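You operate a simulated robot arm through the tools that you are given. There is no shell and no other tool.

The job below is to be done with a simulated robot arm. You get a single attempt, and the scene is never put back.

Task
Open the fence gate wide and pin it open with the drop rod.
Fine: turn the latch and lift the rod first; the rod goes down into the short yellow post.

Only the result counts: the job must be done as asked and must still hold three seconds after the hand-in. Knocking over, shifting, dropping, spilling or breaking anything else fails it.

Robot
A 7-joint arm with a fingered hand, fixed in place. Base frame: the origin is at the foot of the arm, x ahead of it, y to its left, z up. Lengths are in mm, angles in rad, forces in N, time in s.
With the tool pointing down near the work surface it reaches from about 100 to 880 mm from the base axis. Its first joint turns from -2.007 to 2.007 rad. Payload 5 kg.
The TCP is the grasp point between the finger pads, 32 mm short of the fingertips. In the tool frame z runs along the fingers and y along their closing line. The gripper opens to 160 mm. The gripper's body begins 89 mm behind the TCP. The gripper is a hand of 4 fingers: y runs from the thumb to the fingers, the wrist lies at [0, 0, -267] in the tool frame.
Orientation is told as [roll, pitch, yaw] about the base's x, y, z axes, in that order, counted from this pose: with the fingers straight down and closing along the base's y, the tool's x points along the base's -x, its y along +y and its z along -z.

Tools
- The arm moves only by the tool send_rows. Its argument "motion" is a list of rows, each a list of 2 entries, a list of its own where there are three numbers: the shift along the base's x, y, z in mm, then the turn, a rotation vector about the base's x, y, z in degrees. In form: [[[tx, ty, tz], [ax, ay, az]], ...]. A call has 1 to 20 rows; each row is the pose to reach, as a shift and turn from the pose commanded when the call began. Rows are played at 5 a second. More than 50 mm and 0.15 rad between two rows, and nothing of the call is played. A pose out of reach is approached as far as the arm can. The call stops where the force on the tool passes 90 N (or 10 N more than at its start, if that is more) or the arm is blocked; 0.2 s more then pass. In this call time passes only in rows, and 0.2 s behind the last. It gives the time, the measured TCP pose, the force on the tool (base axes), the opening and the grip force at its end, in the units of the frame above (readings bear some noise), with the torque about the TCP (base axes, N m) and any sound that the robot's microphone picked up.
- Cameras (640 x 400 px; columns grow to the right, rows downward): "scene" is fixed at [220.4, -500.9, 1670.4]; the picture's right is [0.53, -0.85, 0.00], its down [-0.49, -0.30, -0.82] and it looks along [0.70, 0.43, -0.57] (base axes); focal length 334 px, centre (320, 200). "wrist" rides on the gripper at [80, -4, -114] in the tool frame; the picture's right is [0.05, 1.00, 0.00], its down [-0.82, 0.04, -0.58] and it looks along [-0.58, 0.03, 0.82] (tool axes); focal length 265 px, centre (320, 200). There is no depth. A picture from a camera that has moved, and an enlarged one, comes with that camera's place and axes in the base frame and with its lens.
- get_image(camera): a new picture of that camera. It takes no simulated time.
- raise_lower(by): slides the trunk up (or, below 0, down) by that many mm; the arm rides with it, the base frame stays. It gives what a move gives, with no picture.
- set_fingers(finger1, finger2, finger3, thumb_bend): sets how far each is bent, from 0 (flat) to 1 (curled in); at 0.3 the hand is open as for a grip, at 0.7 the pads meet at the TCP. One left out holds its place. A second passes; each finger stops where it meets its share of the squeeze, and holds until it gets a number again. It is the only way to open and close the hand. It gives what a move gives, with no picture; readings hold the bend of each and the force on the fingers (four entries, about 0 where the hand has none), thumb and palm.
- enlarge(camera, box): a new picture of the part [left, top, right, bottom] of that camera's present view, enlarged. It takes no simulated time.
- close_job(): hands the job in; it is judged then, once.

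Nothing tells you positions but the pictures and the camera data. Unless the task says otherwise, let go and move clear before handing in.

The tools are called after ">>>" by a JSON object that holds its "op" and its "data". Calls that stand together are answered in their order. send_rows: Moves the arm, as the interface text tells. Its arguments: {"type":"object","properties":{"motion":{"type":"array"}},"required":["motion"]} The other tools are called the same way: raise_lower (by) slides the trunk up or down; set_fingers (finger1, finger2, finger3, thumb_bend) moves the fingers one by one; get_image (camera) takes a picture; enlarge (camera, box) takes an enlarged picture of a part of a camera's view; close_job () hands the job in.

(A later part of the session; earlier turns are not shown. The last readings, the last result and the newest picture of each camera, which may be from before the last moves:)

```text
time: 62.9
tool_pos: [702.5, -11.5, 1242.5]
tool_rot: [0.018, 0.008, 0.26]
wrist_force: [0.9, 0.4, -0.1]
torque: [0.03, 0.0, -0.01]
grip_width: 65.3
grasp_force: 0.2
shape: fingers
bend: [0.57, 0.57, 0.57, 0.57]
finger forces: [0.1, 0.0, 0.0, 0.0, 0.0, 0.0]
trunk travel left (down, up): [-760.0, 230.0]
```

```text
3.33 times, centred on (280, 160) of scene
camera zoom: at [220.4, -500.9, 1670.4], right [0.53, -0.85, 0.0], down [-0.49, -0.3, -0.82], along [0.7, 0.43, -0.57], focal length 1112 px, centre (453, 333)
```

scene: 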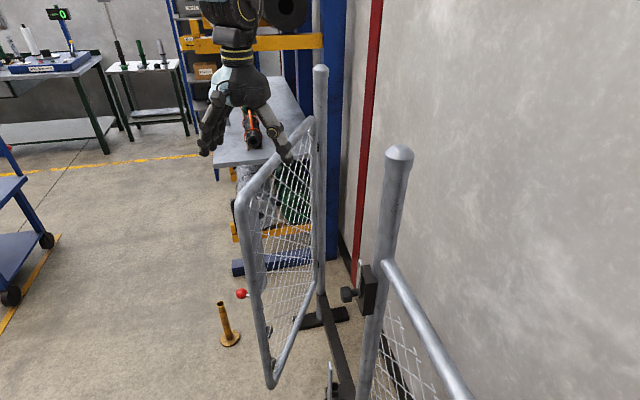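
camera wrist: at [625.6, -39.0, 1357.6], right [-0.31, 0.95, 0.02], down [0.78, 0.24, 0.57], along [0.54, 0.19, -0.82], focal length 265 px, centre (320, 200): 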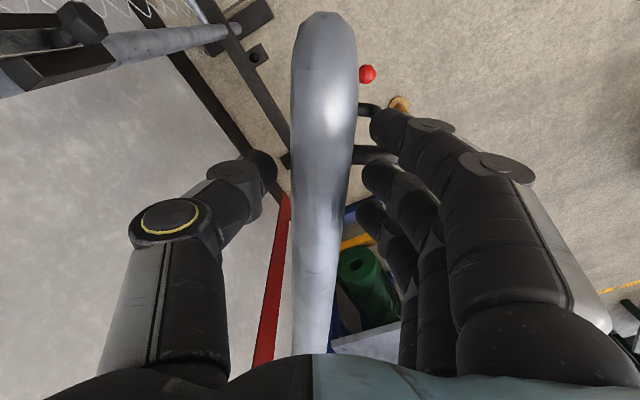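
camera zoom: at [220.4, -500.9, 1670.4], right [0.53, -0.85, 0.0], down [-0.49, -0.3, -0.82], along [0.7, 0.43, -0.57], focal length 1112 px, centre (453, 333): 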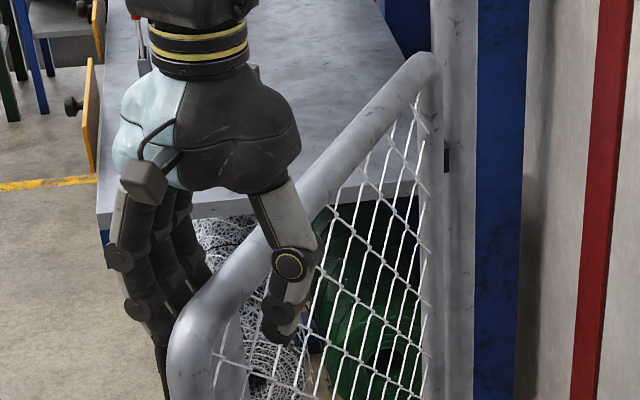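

The rail is loosely caged. Swinging the gate along its arc, slowly, turning the hand with it.

>>> {"op": "send_rows", "data": {"motion": [[[-2.5, 10.4, 0], [0, 0, -1.2]], [[-4.9, 20.9, 0], [0, 0, -2.5]], [[-7, 31.3, 0], [0, 0, -3.8]], [[-9.1, 41.8, 0], [0, 0, -5]], [[-10.8, 52.3, 0], [0, 0, -6.2]], [[-12.3, 62.8, 0], [0, 0, -7.5]], [[-13.5, 73.4, 0], [0, 0, -8.8]], [[-14.6, 84, 0], [0, 0, -10]]]}}

>>> {"op": "get_image", "data": {"camera": "wrist"}}

>>> {"op": "get_image", "data": {"camera": "scene"}}

```text
time: 64.7
tool_pos: [686.5, 72.6, 1243.8]
tool_rot: [0.019, 0.008, 0.083]
wrist_force: [-1.3, -0.7, -0.6]
torque: [0.01, -0.02, -0.01]
grip_width: 64.8
grasp_force: 0.2
shape: fingers
bend: [0.57, 0.57, 0.57, 0.57]
finger forces: [0.0, 0.1, 0.0, 0.0, 0.0, 0.0]
trunk travel left (down, up): [-760.0, 230.0]
```

```text
taken
camera wrist: at [606.3, 59.2, 1358.1], right [-0.14, 0.99, 0.02], down [0.81, 0.1, 0.57], along [0.56, 0.09, -0.82], focal length 265 px, centre (320, 200)
```

wrist: 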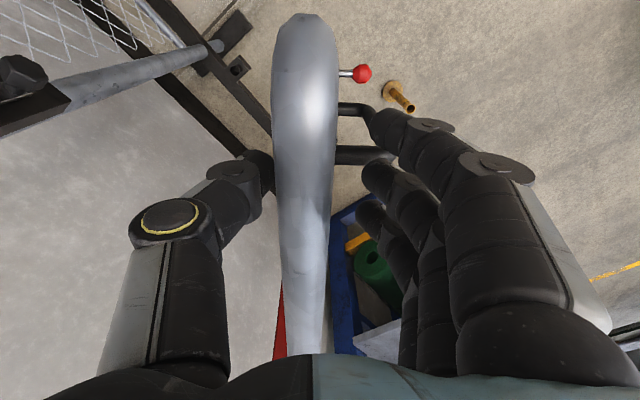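

```text
taken
```

scene: 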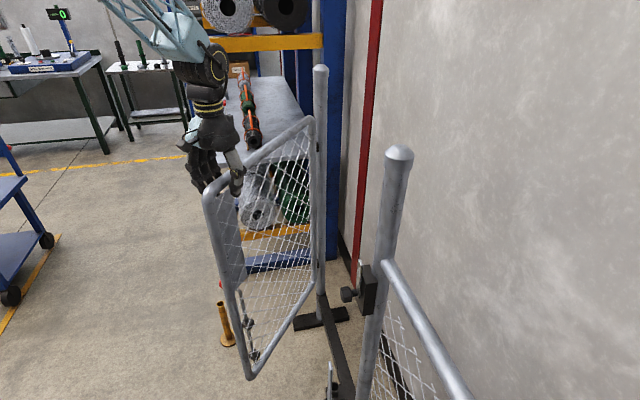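

The gate follows. Continuing the swing to about 60°.

>>> {"op": "send_rows", "data": {"motion": [[[-0.8, 10.6, 0], [0, 0, -1.2]], [[-1.4, 21.2, 0], [0, 0, -2.5]], [[-1.8, 31.8, 0], [0, 0, -3.8]], [[-1.9, 42.5, 0], [0, 0, -5]], [[-1.8, 53.2, 0], [0, 0, -6.2]], [[-1.4, 63.8, 0], [0, 0, -7.5]], [[-0.8, 74.4, 0], [0, 0, -8.8]], [[0, 85, 0], [0, 0, -10]], [[1, 95.6, 0], [0, 0, -11.2]], [[2.3, 106.2, 0], [0, 0, -12.5]], [[3.8, 116.7, 0], [0, 0, -13.8]], [[5.5, 127.2, 0], [0, 0, -15]], [[7.5, 137.7, 0], [0, 0, -16.2]], [[9.7, 148.1, 0], [0, 0, -17.5]], [[12.1, 158.5, 0], [0, 0, -18.8]], [[14.7, 168.8, 0], [0, 0, -20]]]}}

>>> {"op": "get_image", "data": {"camera": "wrist"}}

>>> {"op": "get_image", "data": {"camera": "scene"}}

```text
time: 68.1
tool_pos: [701.6, 243.5, 1242.4]
tool_rot: [0.017, 0.007, -0.263]
wrist_force: [-0.2, -0.3, 1.1]
torque: [0.0, 0.02, 0.02]
grip_width: 65.2
grasp_force: 0.1
shape: fingers
bend: [0.57, 0.57, 0.57, 0.57]
finger forces: [0.0, 0.0, 0.0, 0.1, 0.0, 0.0]
trunk travel left (down, up): [-760.0, 230.0]
```

```text
taken
camera wrist: at [621.2, 256.4, 1356.8], right [0.21, 0.98, 0.02], down [0.8, -0.18, 0.57], along [0.56, -0.1, -0.82], focal length 265 px, centre (320, 200)
```

wrist: 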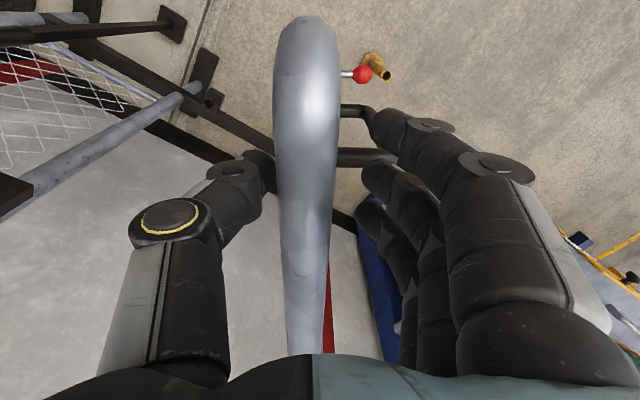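

```text
taken
```

scene: 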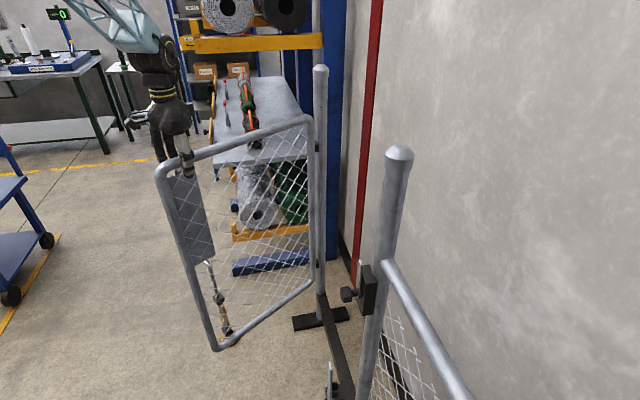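

The gate is near 60°. Continuing to about 75° and beginning to tilt the hand outward, since a straight-down hand would run out of reach.

>>> {"op": "send_rows", "data": {"motion": [[[2.8, 10.0, 0], [0.8, -0.22, -1.25]], [[5.7, 19.9, 0], [1.6, -0.47, -2.5]], [[8.9, 29.8, 0], [2.39, -0.73, -3.75]], [[12.2, 39.6, 0], [3.18, -1.0, -5]], [[15.9, 49.3, 0], [3.96, -1.3, -6.25]], [[19.6, 58.9, 0], [4.73, -1.61, -7.5]], [[23.7, 68.4, 0], [5.5, -1.94, -8.75]], [[28, 77.9, 0], [6.27, -2.28, -10]], [[32.4, 87.2, 0], [7.02, -2.64, -11.25]], [[37.1, 96.5, 0], [7.76, -3.02, -12.5]], [[42, 105.6, 0], [8.51, -3.42, -13.75]], [[47.1, 114.7, 0], [9.24, -3.83, -15]]]}}

>>> {"op": "get_image", "data": {"camera": "wrist"}}

>>> {"op": "get_image", "data": {"camera": "scene"}}

```text
time: 70.7
tool_pos: [750.0, 357.0, 1243.2]
tool_rot: [0.193, 0.008, -0.525]
wrist_force: [0.4, 0.0, 0.1]
torque: [0.0, 0.0, 0.0]
grip_width: 65.2
grasp_force: 0.0
shape: fingers
bend: [0.57, 0.57, 0.57, 0.57]
finger forces: [0.0, 0.0, 0.1, 0.1, 0.1, 0.0]
trunk travel left (down, up): [-760.0, 230.0]
```

```text
taken
camera wrist: at [666.4, 373.4, 1354.3], right [0.45, 0.87, 0.19], down [0.67, -0.47, 0.57], along [0.59, -0.12, -0.8], focal length 265 px, centre (320, 200)
```

wrist: 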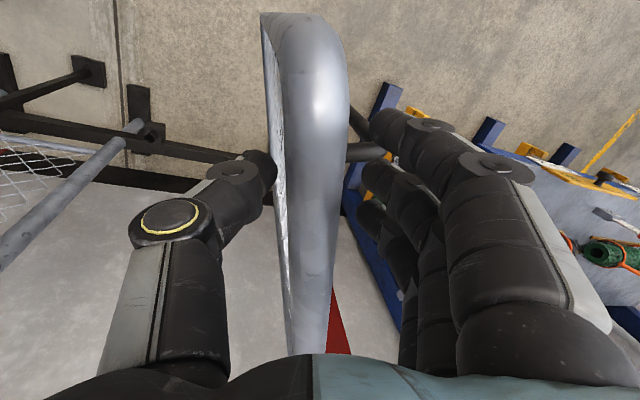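

```text
taken
```

scene: 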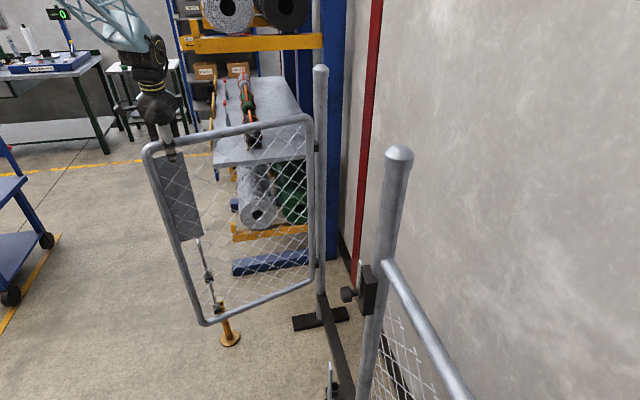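

The gate is near 73°. Zooming in on the rod foot and yellow post before going further.

>>> {"op": "enlarge", "data": {"camera": "scene", "box": [180, 250, 276, 350]}}

>>> {"op": "enlarge", "data": {"camera": "scene", "box": [140, 130, 260, 250]}}

```text
4.00 times, centred on (228, 300) of scene
camera zoom: at [220.4, -500.9, 1670.4], right [0.53, -0.85, 0.0], down [-0.49, -0.3, -0.82], along [0.7, 0.43, -0.57], focal length 1335 px, centre (688, -200)
```

zoom: 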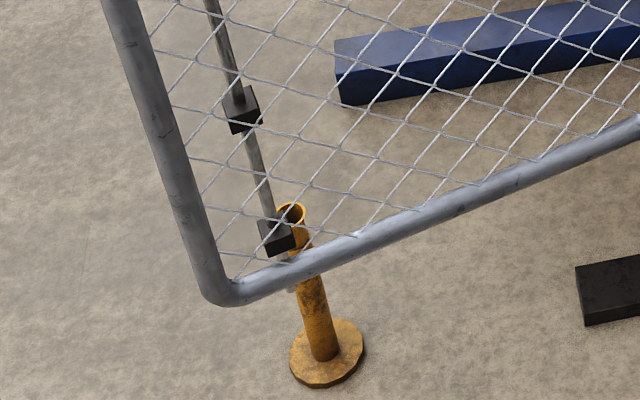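

```text
3.33 times, centred on (200, 190) of scene
camera zoom: at [220.4, -500.9, 1670.4], right [0.53, -0.85, 0.0], down [-0.49, -0.3, -0.82], along [0.7, 0.43, -0.57], focal length 1112 px, centre (720, 233)
```

zoom: 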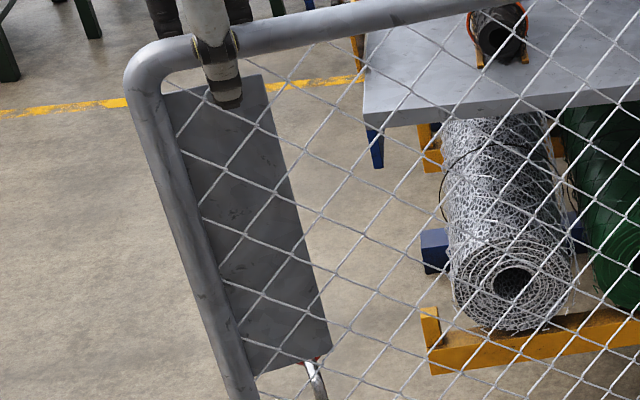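

The rod still clears and heads for the post. Advancing about 8° more with a bit more tilt.

>>> {"op": "send_rows", "data": {"motion": [[[4.2, 7.1, 0], [0.65, -0.38, -1]], [[8.5, 14.2, 0], [1.29, -0.77, -2]], [[12.9, 21.2, 0], [1.92, -1.18, -3]], [[17.5, 28, 0], [2.54, -1.59, -4]], [[22.2, 34.8, 0], [3.16, -2.02, -5]], [[27, 41.5, 0], [3.77, -2.45, -6]], [[31.9, 48.2, 0], [4.38, -2.9, -7]], [[36.9, 54.7, 0], [4.97, -3.36, -8]]]}}

>>> {"op": "enlarge", "data": {"camera": "scene", "box": [180, 250, 276, 350]}}

>>> {"op": "get_image", "data": {"camera": "wrist"}}

>>> {"op": "get_image", "data": {"camera": "scene"}}

```text
time: 72.5
tool_pos: [785.3, 411.6, 1244.0]
tool_rot: [0.298, 0.01, -0.665]
wrist_force: [0.6, 0.4, 0.0]
torque: [0.0, 0.0, 0.0]
grip_width: 65.4
grasp_force: 0.1
shape: fingers
bend: [0.57, 0.57, 0.57, 0.57]
finger forces: [0.0, 0.0, 0.1, 0.0, 0.1, 0.0]
trunk travel left (down, up): [-760.0, 230.0]
```

```text
4.00 times, centred on (228, 300) of scene
camera zoom: at [220.4, -500.9, 1670.4], right [0.53, -0.85, 0.0], down [-0.49, -0.3, -0.82], along [0.7, 0.43, -0.57], focal length 1335 px, centre (688, -200)
```

zoom: 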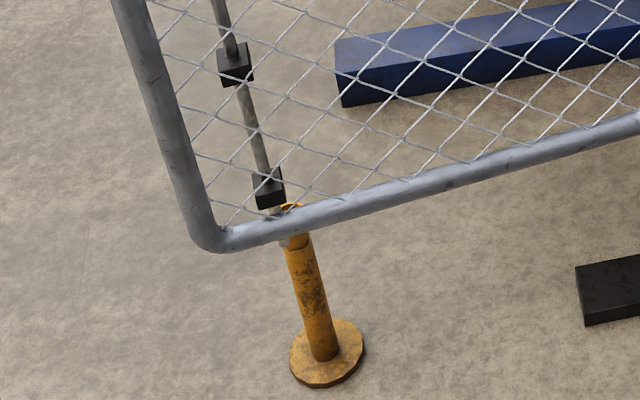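

```text
taken
camera wrist: at [698.4, 430.0, 1351.8], right [0.55, 0.78, 0.29], down [0.57, -0.61, 0.56], along [0.61, -0.14, -0.78], focal length 265 px, centre (320, 200)
```

wrist: 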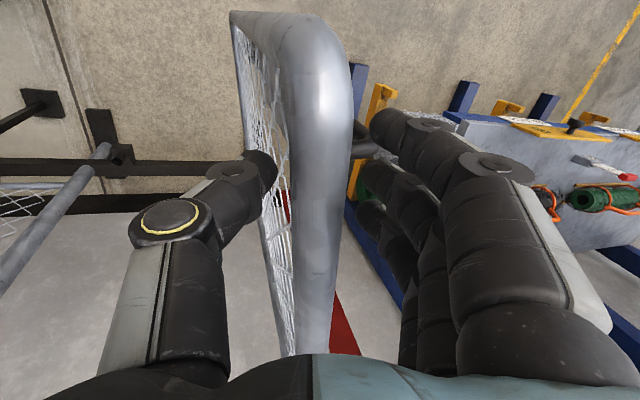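

```text
taken
```

scene: 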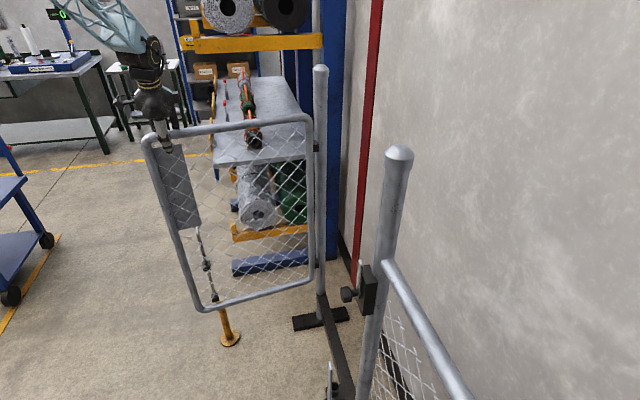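

About 81° now; extrapolating, the rod needs roughly 6° more to sit over the post. Advancing 4° and re-checking.

>>> {"op": "send_rows", "data": {"motion": [[[2.6, 3.2, 0], [0.31, -0.25, -0.5]], [[5.2, 6.5, 0], [0.63, -0.5, -1]], [[7.8, 9.8, 0], [0.93, -0.75, -1.5]], [[10.5, 12.9, 0], [1.24, -1.01, -2]], [[13.2, 16.1, 0], [1.55, -1.27, -2.5]], [[15.9, 19.3, 0], [1.85, -1.53, -3]], [[18.6, 22.4, 0], [2.15, -1.79, -3.5]], [[21.3, 25.4, 0], [2.45, -2.06, -4]]]}}

>>> {"op": "enlarge", "data": {"camera": "scene", "box": [180, 250, 276, 350]}}

>>> {"op": "get_image", "data": {"camera": "wrist"}}

```text
time: 74.3
tool_pos: [806.4, 435.8, 1244.1]
tool_rot: [0.354, 0.01, -0.732]
wrist_force: [0.1, -0.4, -0.8]
torque: [0.01, -0.03, -0.01]
grip_width: 65.0
grasp_force: 0.0
shape: fingers
bend: [0.57, 0.57, 0.57, 0.57]
finger forces: [0.1, 0.0, 0.0, 0.1, 0.1, 0.0]
trunk travel left (down, up): [-760.0, 230.0]
```

```text
4.00 times, centred on (228, 300) of scene
camera zoom: at [220.4, -500.9, 1670.4], right [0.53, -0.85, 0.0], down [-0.49, -0.3, -0.82], along [0.7, 0.43, -0.57], focal length 1335 px, centre (688, -200)
```

zoom: 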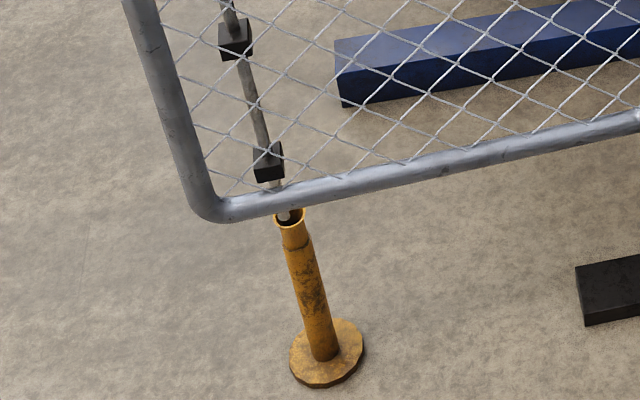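

```text
taken
camera wrist: at [717.0, 456.4, 1349.9], right [0.59, 0.73, 0.35], down [0.5, -0.67, 0.55], along [0.63, -0.15, -0.76], focal length 265 px, centre (320, 200)
```

wrist: 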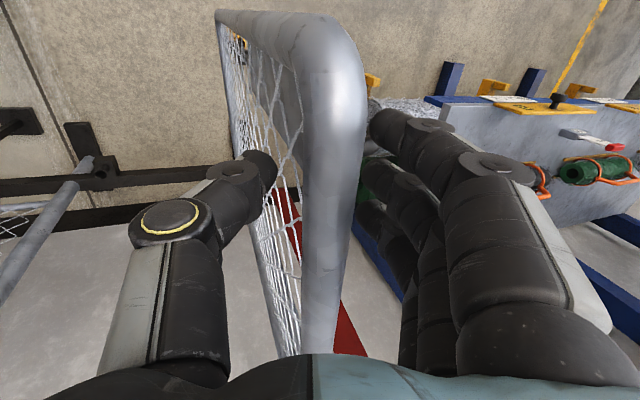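

The rod tip is now visible right at the post mouth. Zooming in more.

>>> {"op": "enlarge", "data": {"camera": "scene", "box": [204, 286, 236, 314]}}

```text
14.29 times, centred on (220, 300) of scene
camera zoom: at [220.4, -500.9, 1670.4], right [0.53, -0.85, 0.0], down [-0.49, -0.3, -0.82], along [0.7, 0.43, -0.57], focal length 4767 px, centre (1749, -1229)
```

zoom: 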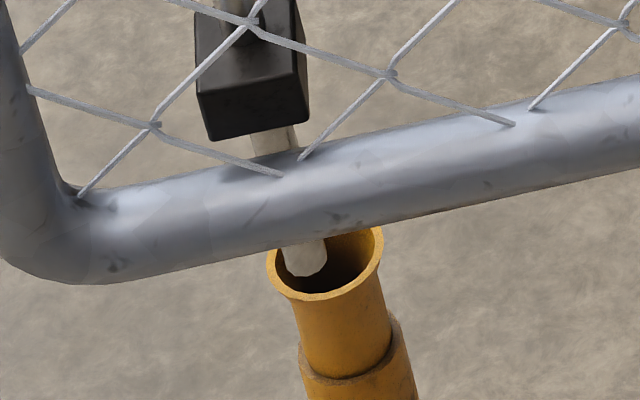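

The rod tip is about 20 mm short of the post's axis (toward the camera). Advancing 1.5° more.

>>> {"op": "send_rows", "data": {"motion": [[[2.2, 2.4, 0], [0, 0, -0.4]], [[4.4, 4.7, 0], [0, 0, -0.8]], [[6.6, 7.1, 0], [0, 0, -1.1]], [[8.7, 9.4, 0], [0, 0, -1.5]]]}}

>>> {"op": "enlarge", "data": {"camera": "scene", "box": [204, 286, 236, 314]}}

>>> {"op": "enlarge", "data": {"camera": "scene", "box": [180, 250, 276, 350]}}

```text
time: 75.3
tool_pos: [815.8, 446.2, 1243.7]
tool_rot: [0.354, 0.008, -0.758]
wrist_force: [0.3, -0.8, -0.3]
torque: [-0.03, 0.04, 0.01]
grip_width: 65.1
grasp_force: 0.0
shape: fingers
bend: [0.57, 0.57, 0.57, 0.57]
finger forces: [0.0, 0.0, 0.0, 0.0, 0.1, 0.0]
trunk travel left (down, up): [-760.0, 230.0]
```

```text
14.29 times, centred on (220, 300) of scene
camera zoom: at [220.4, -500.9, 1670.4], right [0.53, -0.85, 0.0], down [-0.49, -0.3, -0.82], along [0.7, 0.43, -0.57], focal length 4767 px, centre (1749, -1229)
```

zoom: 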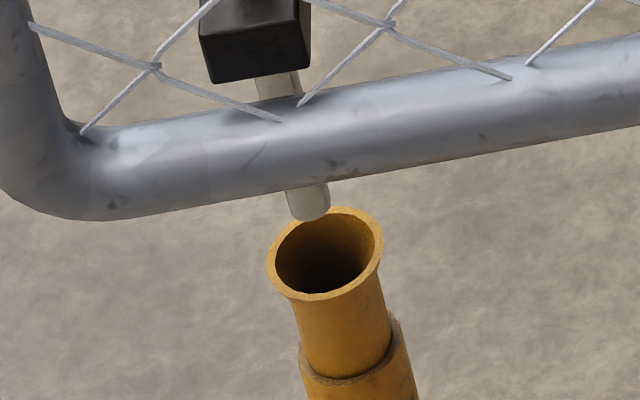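

```text
4.00 times, centred on (228, 300) of scene
camera zoom: at [220.4, -500.9, 1670.4], right [0.53, -0.85, 0.0], down [-0.49, -0.3, -0.82], along [0.7, 0.43, -0.57], focal length 1335 px, centre (688, -200)
```

zoom: 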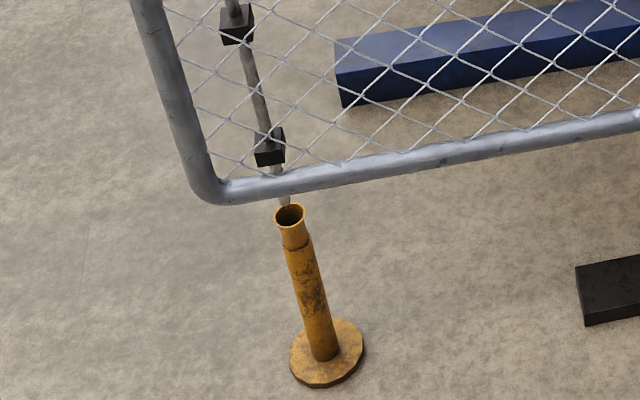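

The rod's axis line now passes through the centre of the post mouth in the picture, with the tip some 20 mm above it. I'll release the rail gently and check that the gate stays put.

>>> {"op": "set_fingers", "data": {"finger1": 0.3, "finger2": 0.3, "finger3": 0.3, "thumb_bend": 0.3}}

>>> {"op": "send_rows", "data": {"motion": [[[-5, -5, 20], [0, 0, 0]], [[-10, -10, 45], [0, 0, 0]], [[-16, -16, 70], [0, 0, 0]], [[-24, -24, 95], [0, 0, 0]], [[-40, -40, 115], [0, 0, 0]]]}}

>>> {"op": "enlarge", "data": {"camera": "scene", "box": [204, 286, 236, 314]}}

>>> {"op": "get_image", "data": {"camera": "wrist"}}

>>> {"op": "get_image", "data": {"camera": "scene"}}

```text
time: 76.3
tool_pos: [814.8, 447.7, 1245.0]
tool_rot: [0.353, 0.008, -0.758]
wrist_force: [-0.1, -0.2, -0.2]
torque: [0.01, 0.0, 0.03]
grip_width: 170.5
grasp_force: 0.0
shape: fingers
bend: [0.3, 0.3, 0.3, 0.3]
finger forces: [0.0, 0.0, 0.0, 0.0, 0.1, 0.0]
trunk travel left (down, up): [-760.0, 230.0]
```

```text
time: 77.5
tool_pos: [776.4, 404.5, 1360.9]
tool_rot: [0.354, 0.009, -0.759]
wrist_force: [-0.2, -0.1, -0.1]
torque: [0.0, -0.04, -0.03]
grip_width: 170.0
grasp_force: 0.1
shape: fingers
bend: [0.3, 0.3, 0.3, 0.3]
finger forces: [0.0, 0.1, 0.1, 0.1, 0.0, 0.0]
trunk travel left (down, up): [-760.0, 230.0]
```

```text
14.29 times, centred on (220, 300) of scene
camera zoom: at [220.4, -500.9, 1670.4], right [0.53, -0.85, 0.0], down [-0.49, -0.3, -0.82], along [0.7, 0.43, -0.57], focal length 4767 px, centre (1749, -1229)
```

zoom: 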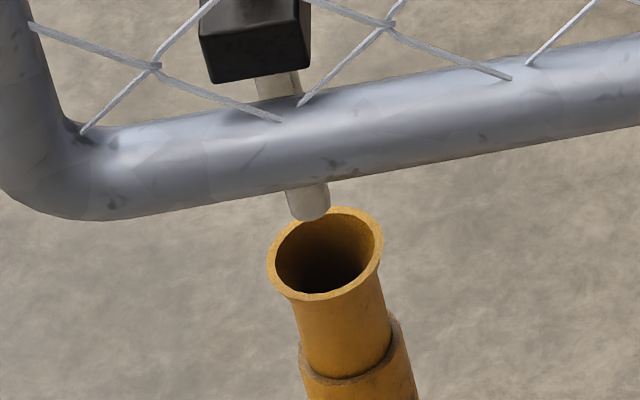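

```text
taken
camera wrist: at [686.7, 427.6, 1466.5], right [0.61, 0.71, 0.35], down [0.48, -0.68, 0.55], along [0.63, -0.17, -0.76], focal length 265 px, centre (320, 200)
```

wrist: 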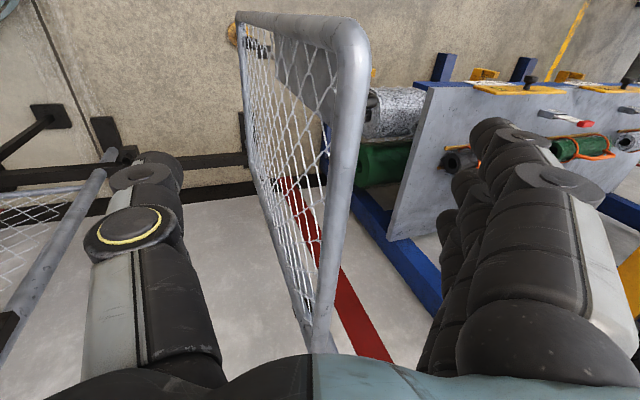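

```text
taken
```

scene: 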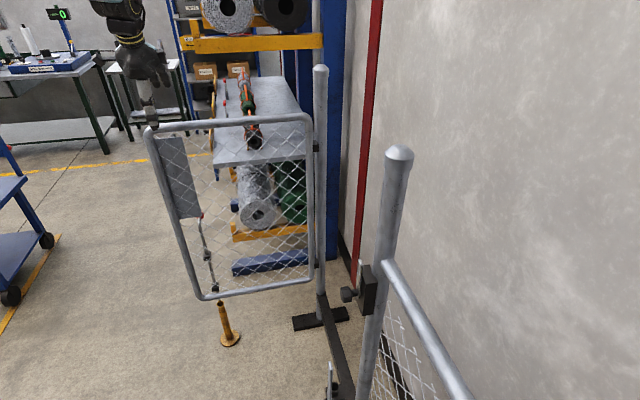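

The gate stayed exactly in place. I'll back away over the robot side and point the hand straight down to view the rod foot and post from a second direction.

>>> {"op": "send_rows", "data": {"motion": [[[-32, 5, 0], [-3.6, 3.6, 0]], [[-64, 10, 0], [-7.2, 7.2, 0]], [[-96, 15, 0], [-10.8, 10.8, 0]], [[-128, 20, 0], [-14.3, 14.3, 0]]]}}

>>> {"op": "send_rows", "data": {"motion": [[[-18, 2, 0], [0, 0, 7]], [[-36, 4, 0], [0, 0, 14]], [[-54, 6, 0], [0, 0, 21]], [[-72, 8, 0], [0, 0, 28]], [[-90, 10, 0], [0, 0, 35]], [[-108, 13, 0], [0, 0, 42]], [[-128, 16, 0], [0, 0, 48]]]}}

>>> {"op": "get_image", "data": {"camera": "wrist"}}

```text
time: 78.5
tool_pos: [647.3, 425.7, 1359.4]
tool_rot: [0.001, 0.016, -0.765]
wrist_force: [0.4, 0.0, 0.7]
torque: [-0.04, -0.02, -0.02]
grip_width: 170.1
grasp_force: 0.1
shape: fingers
bend: [0.3, 0.3, 0.3, 0.3]
finger forces: [0.1, 0.0, 0.0, 0.1, 0.1, 0.0]
trunk travel left (down, up): [-760.0, 230.0]
```

```text
time: 80.1
tool_pos: [517.7, 441.0, 1360.3]
tool_rot: [0.001, 0.015, 0.077]
wrist_force: [0.0, -0.4, 0.0]
torque: [0.0, 0.0, 0.02]
grip_width: 170.1
grasp_force: 0.1
shape: fingers
bend: [0.3, 0.3, 0.3, 0.3]
finger forces: [0.0, 0.0, 0.0, 0.0, 0.0, 0.1]
trunk travel left (down, up): [-760.0, 230.0]
```

```text
taken
camera wrist: at [439.3, 430.1, 1475.3], right [-0.13, 0.99, 0.0], down [0.82, 0.1, 0.56], along [0.56, 0.07, -0.83], focal length 265 px, centre (320, 200)
```

wrist: 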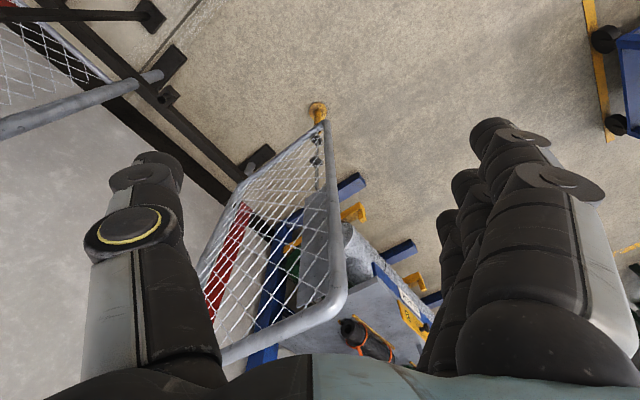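

>>> {"op": "enlarge", "data": {"camera": "wrist", "box": [300, 95, 340, 145]}}

>>> {"op": "enlarge", "data": {"camera": "wrist", "box": [280, 90, 360, 215]}}

```text
8.00 times, centred on (320, 120) of wrist
camera zoom: at [439.3, 430.1, 1475.3], right [-0.13, 0.99, 0.0], down [0.82, 0.1, 0.56], along [0.56, 0.07, -0.83], focal length 2123 px, centre (320, 840)
```

zoom: 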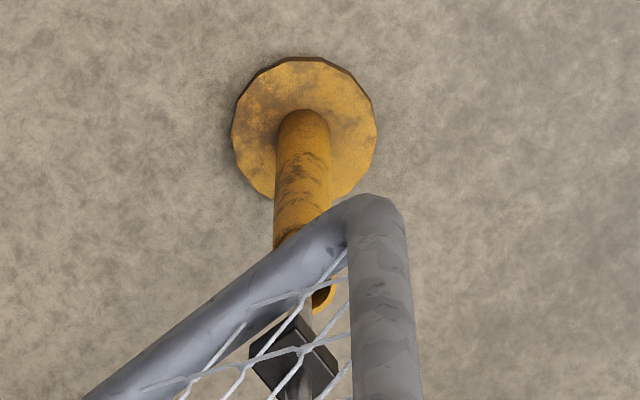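

```text
3.20 times, centred on (320, 152) of wrist
camera zoom: at [439.3, 430.1, 1475.3], right [-0.13, 0.99, 0.0], down [0.82, 0.1, 0.56], along [0.56, 0.07, -0.83], focal length 849 px, centre (320, 352)
```

zoom: 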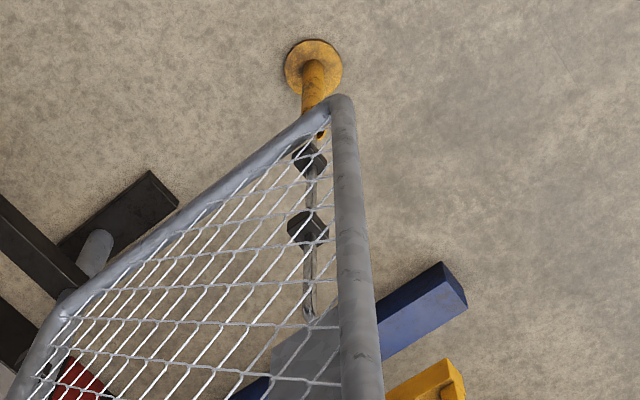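

From this second direction the rod axis and the post axis agree within about 2 mm, so the gate angle is right. Next I'll locate the ball/lever on the far side of the gate for pressing the rod down.

>>> {"op": "enlarge", "data": {"camera": "scene", "box": [170, 195, 250, 265]}}

>>> {"op": "enlarge", "data": {"camera": "wrist", "box": [300, 130, 350, 210]}}

```text
5.71 times, centred on (210, 230) of scene
camera zoom: at [220.4, -500.9, 1670.4], right [0.53, -0.85, 0.0], down [-0.49, -0.3, -0.82], along [0.7, 0.43, -0.57], focal length 1907 px, centre (949, 29)
```

zoom: 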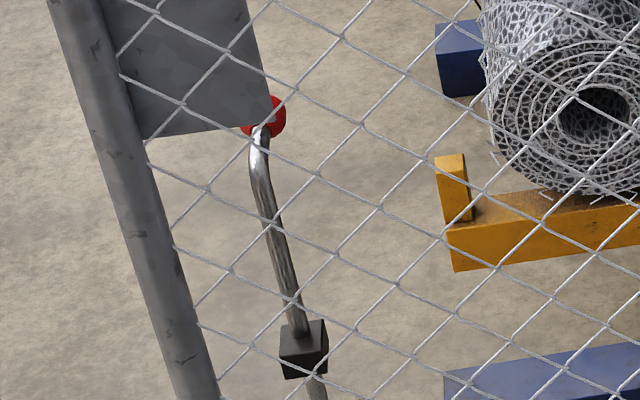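

```text
5.00 times, centred on (325, 170) of wrist
camera zoom: at [439.3, 430.1, 1475.3], right [-0.13, 0.99, 0.0], down [0.82, 0.1, 0.56], along [0.56, 0.07, -0.83], focal length 1327 px, centre (295, 350)
```

zoom: 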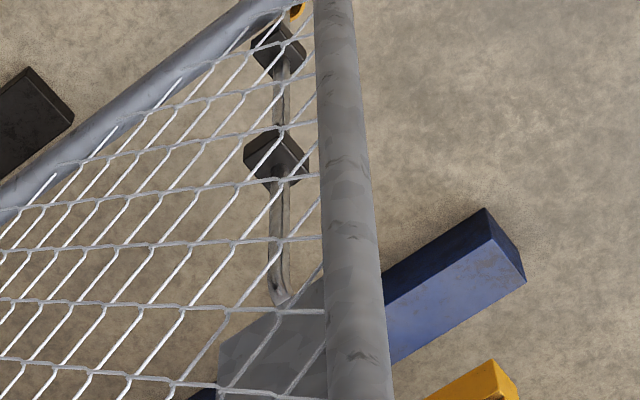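

The ball sits at about (903,523,806) on the far side of the gate. I plan to come around the gate's free end with a horizontal hand parallel to the gate, the stile passing between thumb and fingers, and press the ball down with the fingers. First I'll lower the trunk so the shoulder height favours reach, then test reach in free space.

>>> {"op": "raise_lower", "data": {"by": -200}}

>>> {"op": "send_rows", "data": {"motion": [[[0, 10, -40], [0, 0, 0]], [[0, 20, -80], [0, 0, 0]], [[0, 30, -120], [0, 0, 0]], [[0, 40, -160], [0, 0, -5]], [[0, 50, -200], [0, 0, -10]], [[0, 60, -240], [0, 0, -15]]]}}

>>> {"op": "get_image", "data": {"camera": "scene"}}

>>> {"op": "get_image", "data": {"camera": "wrist"}}

```text
time: 82.2
tool_pos: [518.1, 439.6, 1160.5]
tool_rot: [0.001, 0.015, 0.073]
wrist_force: [0.0, -0.4, -0.3]
torque: [0.01, -0.01, -0.02]
grip_width: 170.4
grasp_force: 0.0
shape: fingers
bend: [0.3, 0.3, 0.3, 0.3]
finger forces: [0.0, 0.0, 0.1, 0.1, 0.0, 0.0]
trunk travel left (down, up): [-560.0, 430.0]
```

```text
time: 83.6
tool_pos: [519.7, 499.4, 918.7]
tool_rot: [-0.001, 0.015, -0.187]
wrist_force: [0.6, -0.8, 0.5]
torque: [0.01, 0.01, -0.01]
grip_width: 170.5
grasp_force: 0.0
shape: fingers
bend: [0.3, 0.3, 0.3, 0.3]
finger forces: [0.0, 0.0, 0.0, 0.0, 0.1, 0.0]
trunk travel left (down, up): [-560.0, 430.0]
```

```text
taken
```

scene: 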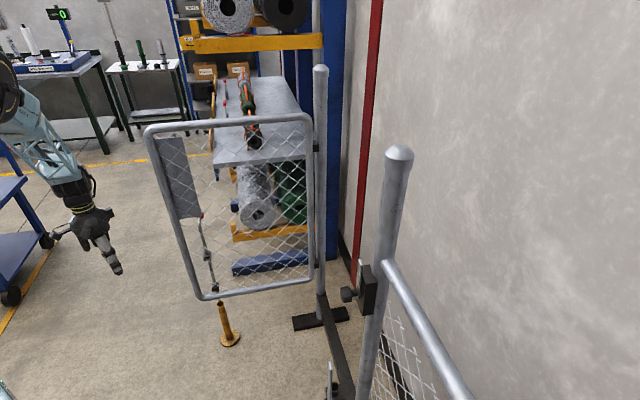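

```text
taken
camera wrist: at [440.4, 509.8, 1032.4], right [0.14, 0.99, 0.0], down [0.82, -0.11, 0.56], along [0.56, -0.08, -0.83], focal length 265 px, centre (320, 200)
```

wrist: 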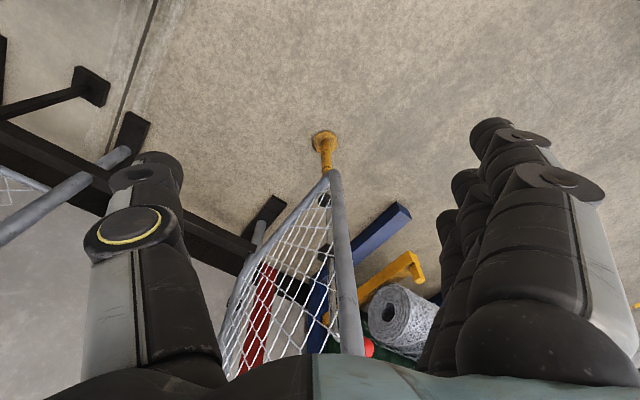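

The post, stile and ball are visible here. Now yawing and then pitching the hand to horizontal, pointing parallel to the open gate, while still beyond its free end.

>>> {"op": "enlarge", "data": {"camera": "wrist", "box": [310, 310, 410, 372]}}

>>> {"op": "send_rows", "data": {"motion": [[[0, 5, 0], [0, 0, -7.3]], [[0, 10, 0], [0, 0, -14.6]], [[0, 15, 0], [0, 0, -22]], [[0, 20, 0], [0, 0, -29]]]}}

>>> {"op": "send_rows", "data": {"motion": [[[5, 4, 0], [-4.56, -5.43, 0]], [[10, 8, 0], [-9.1, -10.9, 0]], [[15, 12, 0], [-13.7, -16.3, 0]], [[20, 16, 0], [-18.2, -21.7, 0]], [[25, 20, 0], [-22.8, -27.2, 0]], [[30, 24, 0], [-27.4, -32.6, 0]], [[35, 28, 0], [-31.9, -38, 0]], [[40, 32, 0], [-36.5, -43.4, 0]], [[45, 36, 0], [-41, -48.9, 0]], [[50, 40, 0], [-45.6, -54.3, 0]], [[55, 44, 0], [-50.2, -59.7, 0]], [[60, 48, 0], [-54.7, -65.1, 0]]]}}

>>> {"op": "get_image", "data": {"camera": "scene"}}

>>> {"op": "get_image", "data": {"camera": "wrist"}}

```text
6.40 times, centred on (360, 341) of wrist
camera zoom: at [440.4, 509.8, 1032.4], right [0.14, 0.99, 0.0], down [0.82, -0.11, 0.56], along [0.56, -0.08, -0.83], focal length 1699 px, centre (64, -702)
```

zoom: 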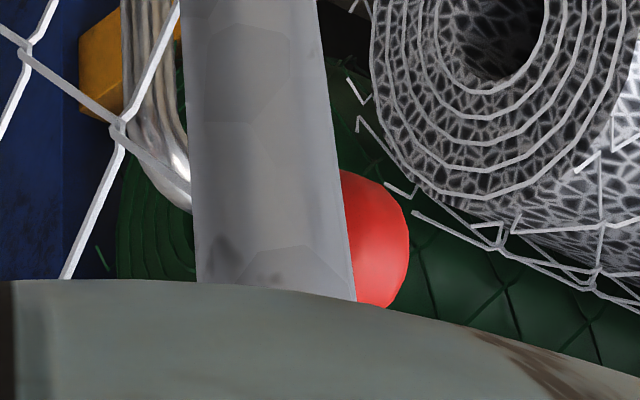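

```text
time: 84.6
tool_pos: [520.7, 519.9, 919.4]
tool_rot: [-0.001, 0.016, -0.696]
wrist_force: [-0.5, 0.8, -0.5]
torque: [-0.01, -0.03, 0.03]
grip_width: 170.1
grasp_force: 0.1
shape: fingers
bend: [0.3, 0.3, 0.3, 0.3]
finger forces: [0.0, 0.0, 0.0, 0.0, 0.0, 0.0]
trunk travel left (down, up): [-560.0, 430.0]
```

```text
time: 87.2
tool_pos: [578.9, 568.9, 920.2]
tool_rot: [-0.042, -1.47, -0.654]
wrist_force: [0.9, 0.6, 0.6]
torque: [0.02, 0.0, 0.02]
grip_width: 170.3
grasp_force: 0.1
shape: fingers
bend: [0.3, 0.3, 0.3, 0.3]
finger forces: [0.0, 0.0, 0.1, 0.0, 0.0, 0.0]
trunk travel left (down, up): [-560.0, 430.0]
```

```text
taken
```

scene: 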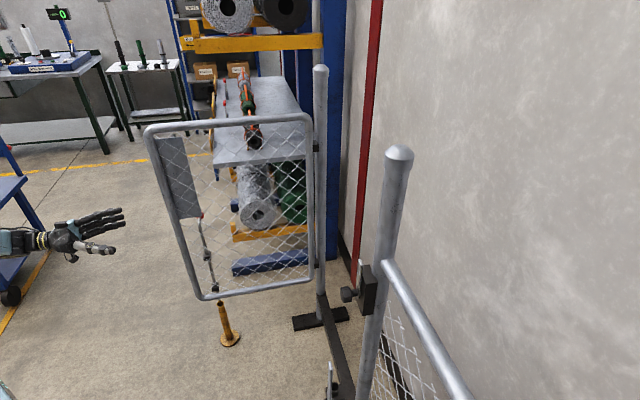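

```text
taken
camera wrist: at [482.7, 642.8, 851.7], right [0.64, 0.77, -0.06], down [-0.35, 0.35, 0.87], along [0.69, -0.53, 0.49], focal length 265 px, centre (320, 200)
```

wrist: 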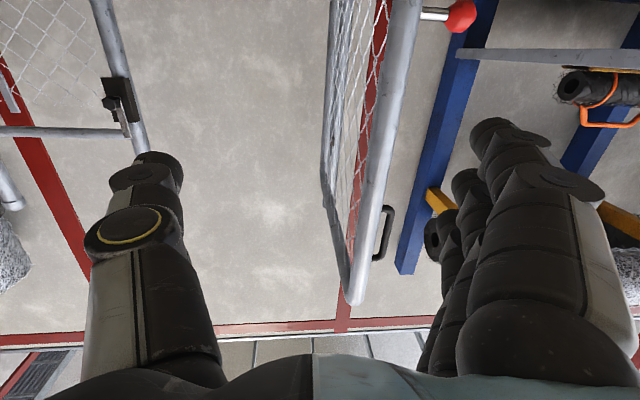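

The hand is horizontal, parallel to the gate, with gate and ball ahead (ball confirmed near (902,522,803)). I'll move in so the stile enters the gap between thumb and fingers, fingers passing in front of the gate and above the ball.

>>> {"op": "send_rows", "data": {"motion": [[[34, -14, -5], [0.7, -0.6, 0]], [[68, -29, -10], [1.3, -1.1, 0]], [[102, -44, -15], [2, -1.7, 0]], [[135.5, -58, -20], [2.6, -2.2, 0]]]}}

>>> {"op": "get_image", "data": {"camera": "wrist"}}

>>> {"op": "get_image", "data": {"camera": "scene"}}

```text
time: 88.2
tool_pos: [717.2, 510.1, 902.2]
tool_rot: [0.491, -1.453, -1.185]
wrist_force: [-0.7, -0.4, -1.0]
torque: [0.01, 0.01, -0.05]
grip_width: 170.1
grasp_force: 0.1
shape: fingers
bend: [0.3, 0.3, 0.3, 0.3]
finger forces: [0.1, 0.1, 0.1, 0.0, 0.0, 0.0]
trunk travel left (down, up): [-560.0, 430.0]
```

```text
taken
camera wrist: at [622.5, 587.6, 833.3], right [0.64, 0.77, 0.0], down [-0.38, 0.31, 0.87], along [0.67, -0.56, 0.49], focal length 265 px, centre (320, 200)
```

wrist: 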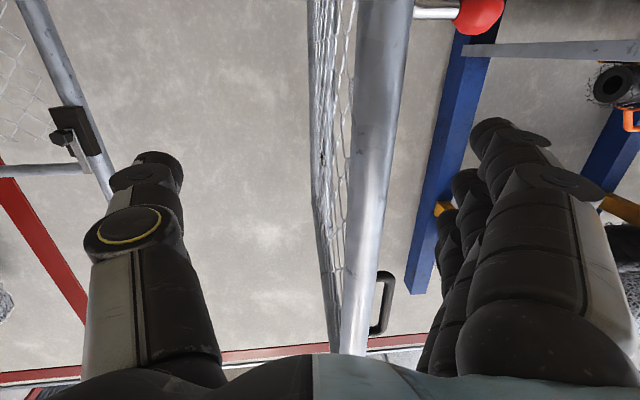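

```text
taken
```

scene: 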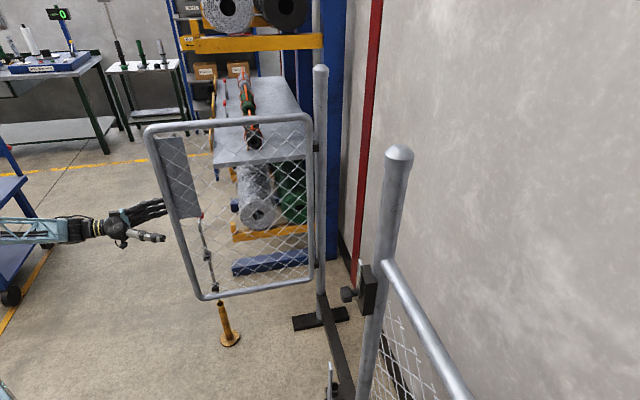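

The stile is inside the hand's gap and there is no reach warning. Moving the last stretch in so the lowest finger is above the ball.

>>> {"op": "send_rows", "data": {"motion": [[[30, -10.6, 0], [0, 0, 0]], [[60, -21, 0], [0, 0, 0]], [[90, -31.5, 0], [0, 0, 0]]]}}

>>> {"op": "get_image", "data": {"camera": "wrist"}}

>>> {"op": "enlarge", "data": {"camera": "scene", "box": [100, 120, 260, 260]}}

```text
time: 89.0
tool_pos: [803.9, 480.6, 899.6]
tool_rot: [0.491, -1.453, -1.183]
wrist_force: [0.1, 0.5, 0.3]
torque: [0.01, 0.0, -0.02]
grip_width: 170.6
grasp_force: 0.0
shape: fingers
bend: [0.3, 0.3, 0.3, 0.3]
finger forces: [0.0, 0.1, 0.0, 0.0, 0.1, 0.0]
trunk travel left (down, up): [-560.0, 430.0]
```

```text
taken
camera wrist: at [709.1, 558.9, 830.9], right [0.64, 0.77, 0.0], down [-0.38, 0.31, 0.87], along [0.67, -0.56, 0.49], focal length 265 px, centre (320, 200)
```

wrist: 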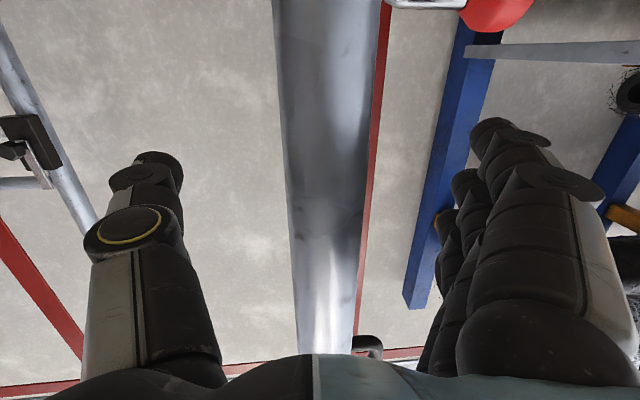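

```text
2.86 times, centred on (180, 190) of scene
camera zoom: at [220.4, -500.9, 1670.4], right [0.53, -0.85, 0.0], down [-0.49, -0.3, -0.82], along [0.7, 0.43, -0.57], focal length 953 px, centre (720, 229)
```

zoom: 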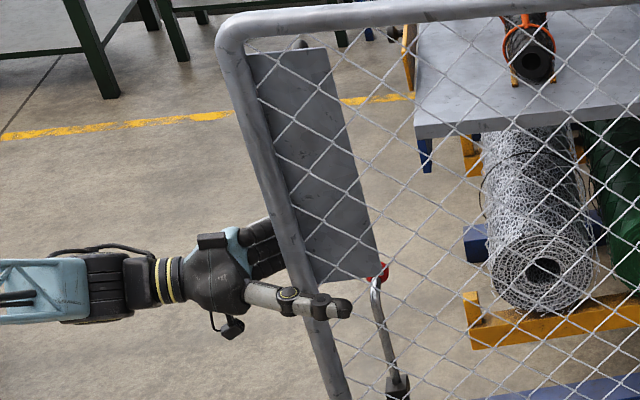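

Stile is centred in the hand; the ball is ahead by the fingertips. Moving the last 33 mm along the gate.

>>> {"op": "send_rows", "data": {"motion": [[[9, -6, 0], [0, 0, 0]], [[19, -12, 0], [0, 0, 0]], [[28.3, -18.3, 0], [0, 0, 0]]]}}

>>> {"op": "get_image", "data": {"camera": "wrist"}}

>>> {"op": "enlarge", "data": {"camera": "scene", "box": [140, 160, 240, 260]}}

>>> {"op": "enlarge", "data": {"camera": "scene", "box": [204, 286, 236, 314]}}

```text
time: 89.8
tool_pos: [833.0, 461.2, 899.7]
tool_rot: [0.489, -1.453, -1.184]
wrist_force: [-1.0, -0.4, 0.0]
torque: [0.01, 0.0, 0.01]
grip_width: 170.2
grasp_force: 0.0
shape: fingers
bend: [0.3, 0.3, 0.3, 0.3]
finger forces: [0.0, 0.0, 0.1, 0.0, 0.0, 0.1]
trunk travel left (down, up): [-560.0, 430.0]
```

```text
taken
camera wrist: at [738.5, 538.3, 832.0], right [0.64, 0.77, 0.0], down [-0.38, 0.31, 0.87], along [0.67, -0.56, 0.49], focal length 265 px, centre (320, 200)
```

wrist: 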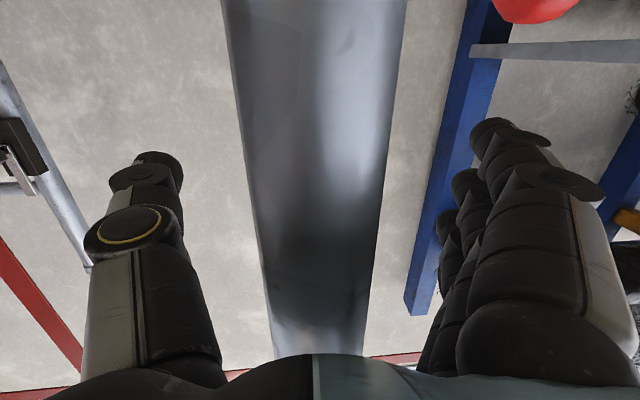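

```text
4.00 times, centred on (190, 210) of scene
camera zoom: at [220.4, -500.9, 1670.4], right [0.53, -0.85, 0.0], down [-0.49, -0.3, -0.82], along [0.7, 0.43, -0.57], focal length 1335 px, centre (840, 160)
```

zoom: 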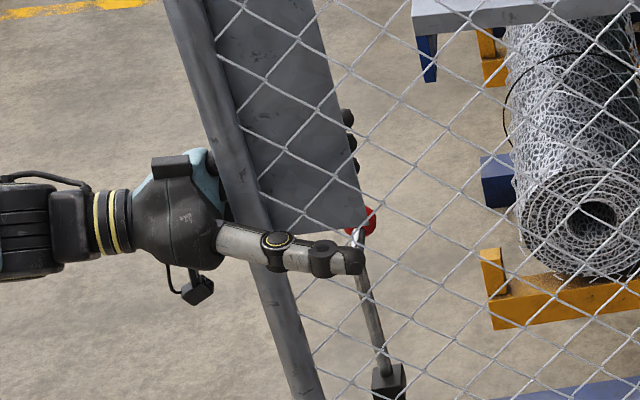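

```text
14.29 times, centred on (220, 300) of scene
camera zoom: at [220.4, -500.9, 1670.4], right [0.53, -0.85, 0.0], down [-0.49, -0.3, -0.82], along [0.7, 0.43, -0.57], focal length 4767 px, centre (1749, -1229)
```

zoom: 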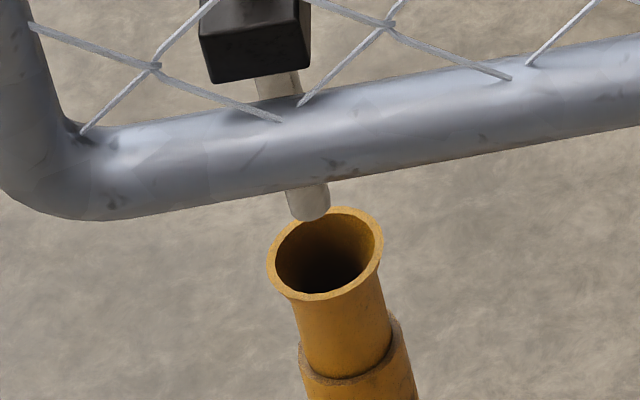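

The lowest fingertip is right above the ball (about 24 mm gap), gate unmoved. I'll slide 6 mm deeper and lower toward contact.

>>> {"op": "send_rows", "data": {"motion": [[[2.3, -1.9, 0], [0, 0, 0]], [[4.6, -3.8, 0], [0, 0, 0]], [[4.6, -3.8, -8], [0, 0, 0]], [[4.6, -3.8, -16], [0, 0, 0]], [[4.6, -3.8, -22], [0, 0, 0]]]}}

>>> {"op": "enlarge", "data": {"camera": "scene", "box": [160, 180, 230, 250]}}

>>> {"op": "get_image", "data": {"camera": "wrist"}}

```text
time: 91.0
tool_pos: [837.5, 457.8, 877.2]
tool_rot: [0.491, -1.454, -1.185]
wrist_force: [-0.4, 0.9, 0.5]
torque: [0.01, -0.02, -0.01]
grip_width: 170.0
grasp_force: 0.1
shape: fingers
bend: [0.3, 0.3, 0.3, 0.3]
finger forces: [0.1, 0.0, 0.1, 0.0, 0.0, 0.0]
trunk travel left (down, up): [-560.0, 430.0]
```

```text
5.71 times, centred on (195, 215) of scene
camera zoom: at [220.4, -500.9, 1670.4], right [0.53, -0.85, 0.0], down [-0.49, -0.3, -0.82], along [0.7, 0.43, -0.57], focal length 1907 px, centre (1034, 114)
```

zoom: 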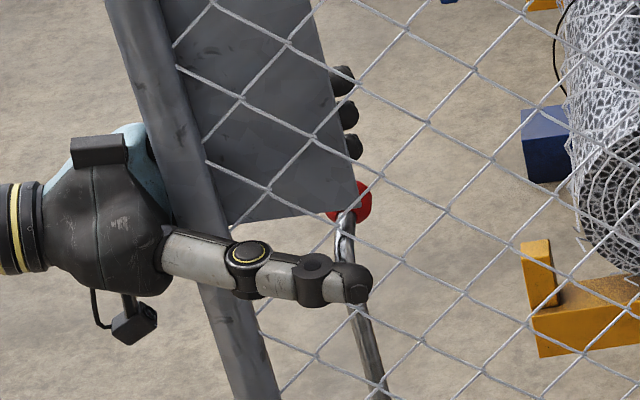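

```text
taken
camera wrist: at [742.8, 534.6, 809.9], right [0.64, 0.77, 0.0], down [-0.38, 0.31, 0.87], along [0.67, -0.56, 0.49], focal length 265 px, centre (320, 200)
```

wrist: 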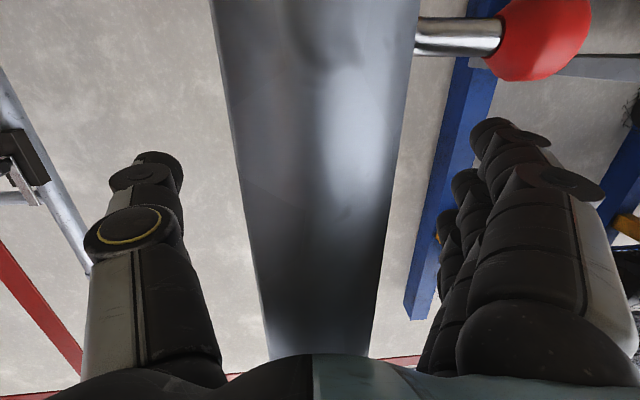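

Ball re-measured at (902,522,803), right below finger 1's tip with about 15 mm gap. Lowering to contact and starting to press.

>>> {"op": "send_rows", "data": {"motion": [[[0, 0, -5], [0, 0, 0]], [[0, 0, -10], [0, 0, 0]], [[0, 0, -15], [0, 0, 0]], [[0, 0, -19], [0, 0, 0]], [[0, 0, -23], [0, 0, 0]]]}}

>>> {"op": "enlarge", "data": {"camera": "scene", "box": [204, 286, 236, 314]}}

>>> {"op": "get_image", "data": {"camera": "wrist"}}

```text
time: 92.2
tool_pos: [837.4, 457.1, 854.6]
tool_rot: [0.491, -1.454, -1.186]
wrist_force: [0.3, -1.3, 1.4]
torque: [0.03, 0.01, 0.01]
grip_width: 170.4
grasp_force: 0.2
shape: fingers
bend: [0.3, 0.3, 0.3, 0.3]
finger forces: [0.2, 0.0, 0.1, 0.0, 0.0, 0.0]
trunk travel left (down, up): [-560.0, 430.0]
```

```text
14.29 times, centred on (220, 300) of scene
camera zoom: at [220.4, -500.9, 1670.4], right [0.53, -0.85, 0.0], down [-0.49, -0.3, -0.82], along [0.7, 0.43, -0.57], focal length 4767 px, centre (1749, -1229)
```

zoom: 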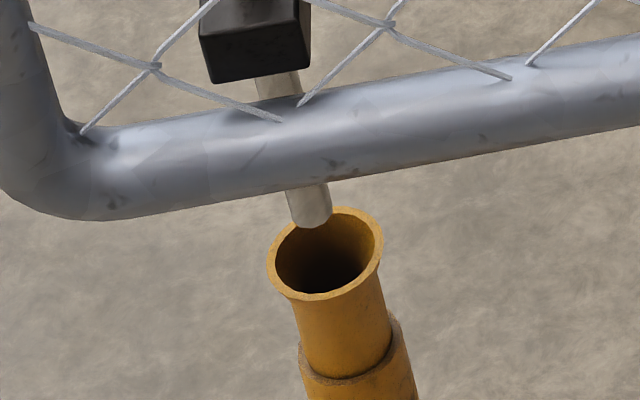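

```text
taken
camera wrist: at [743.0, 534.2, 786.7], right [0.64, 0.77, 0.0], down [-0.38, 0.31, 0.87], along [0.67, -0.56, 0.49], focal length 265 px, centre (320, 200)
```

wrist: 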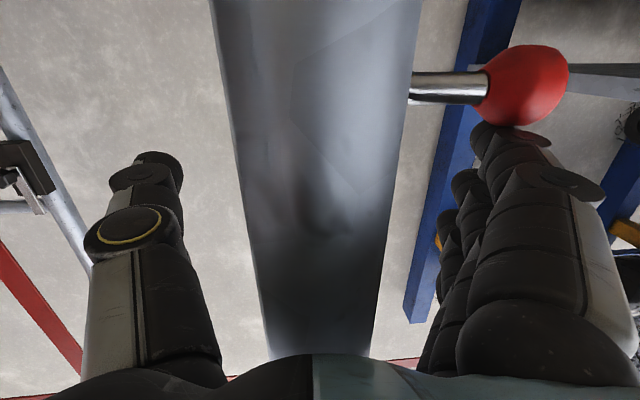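

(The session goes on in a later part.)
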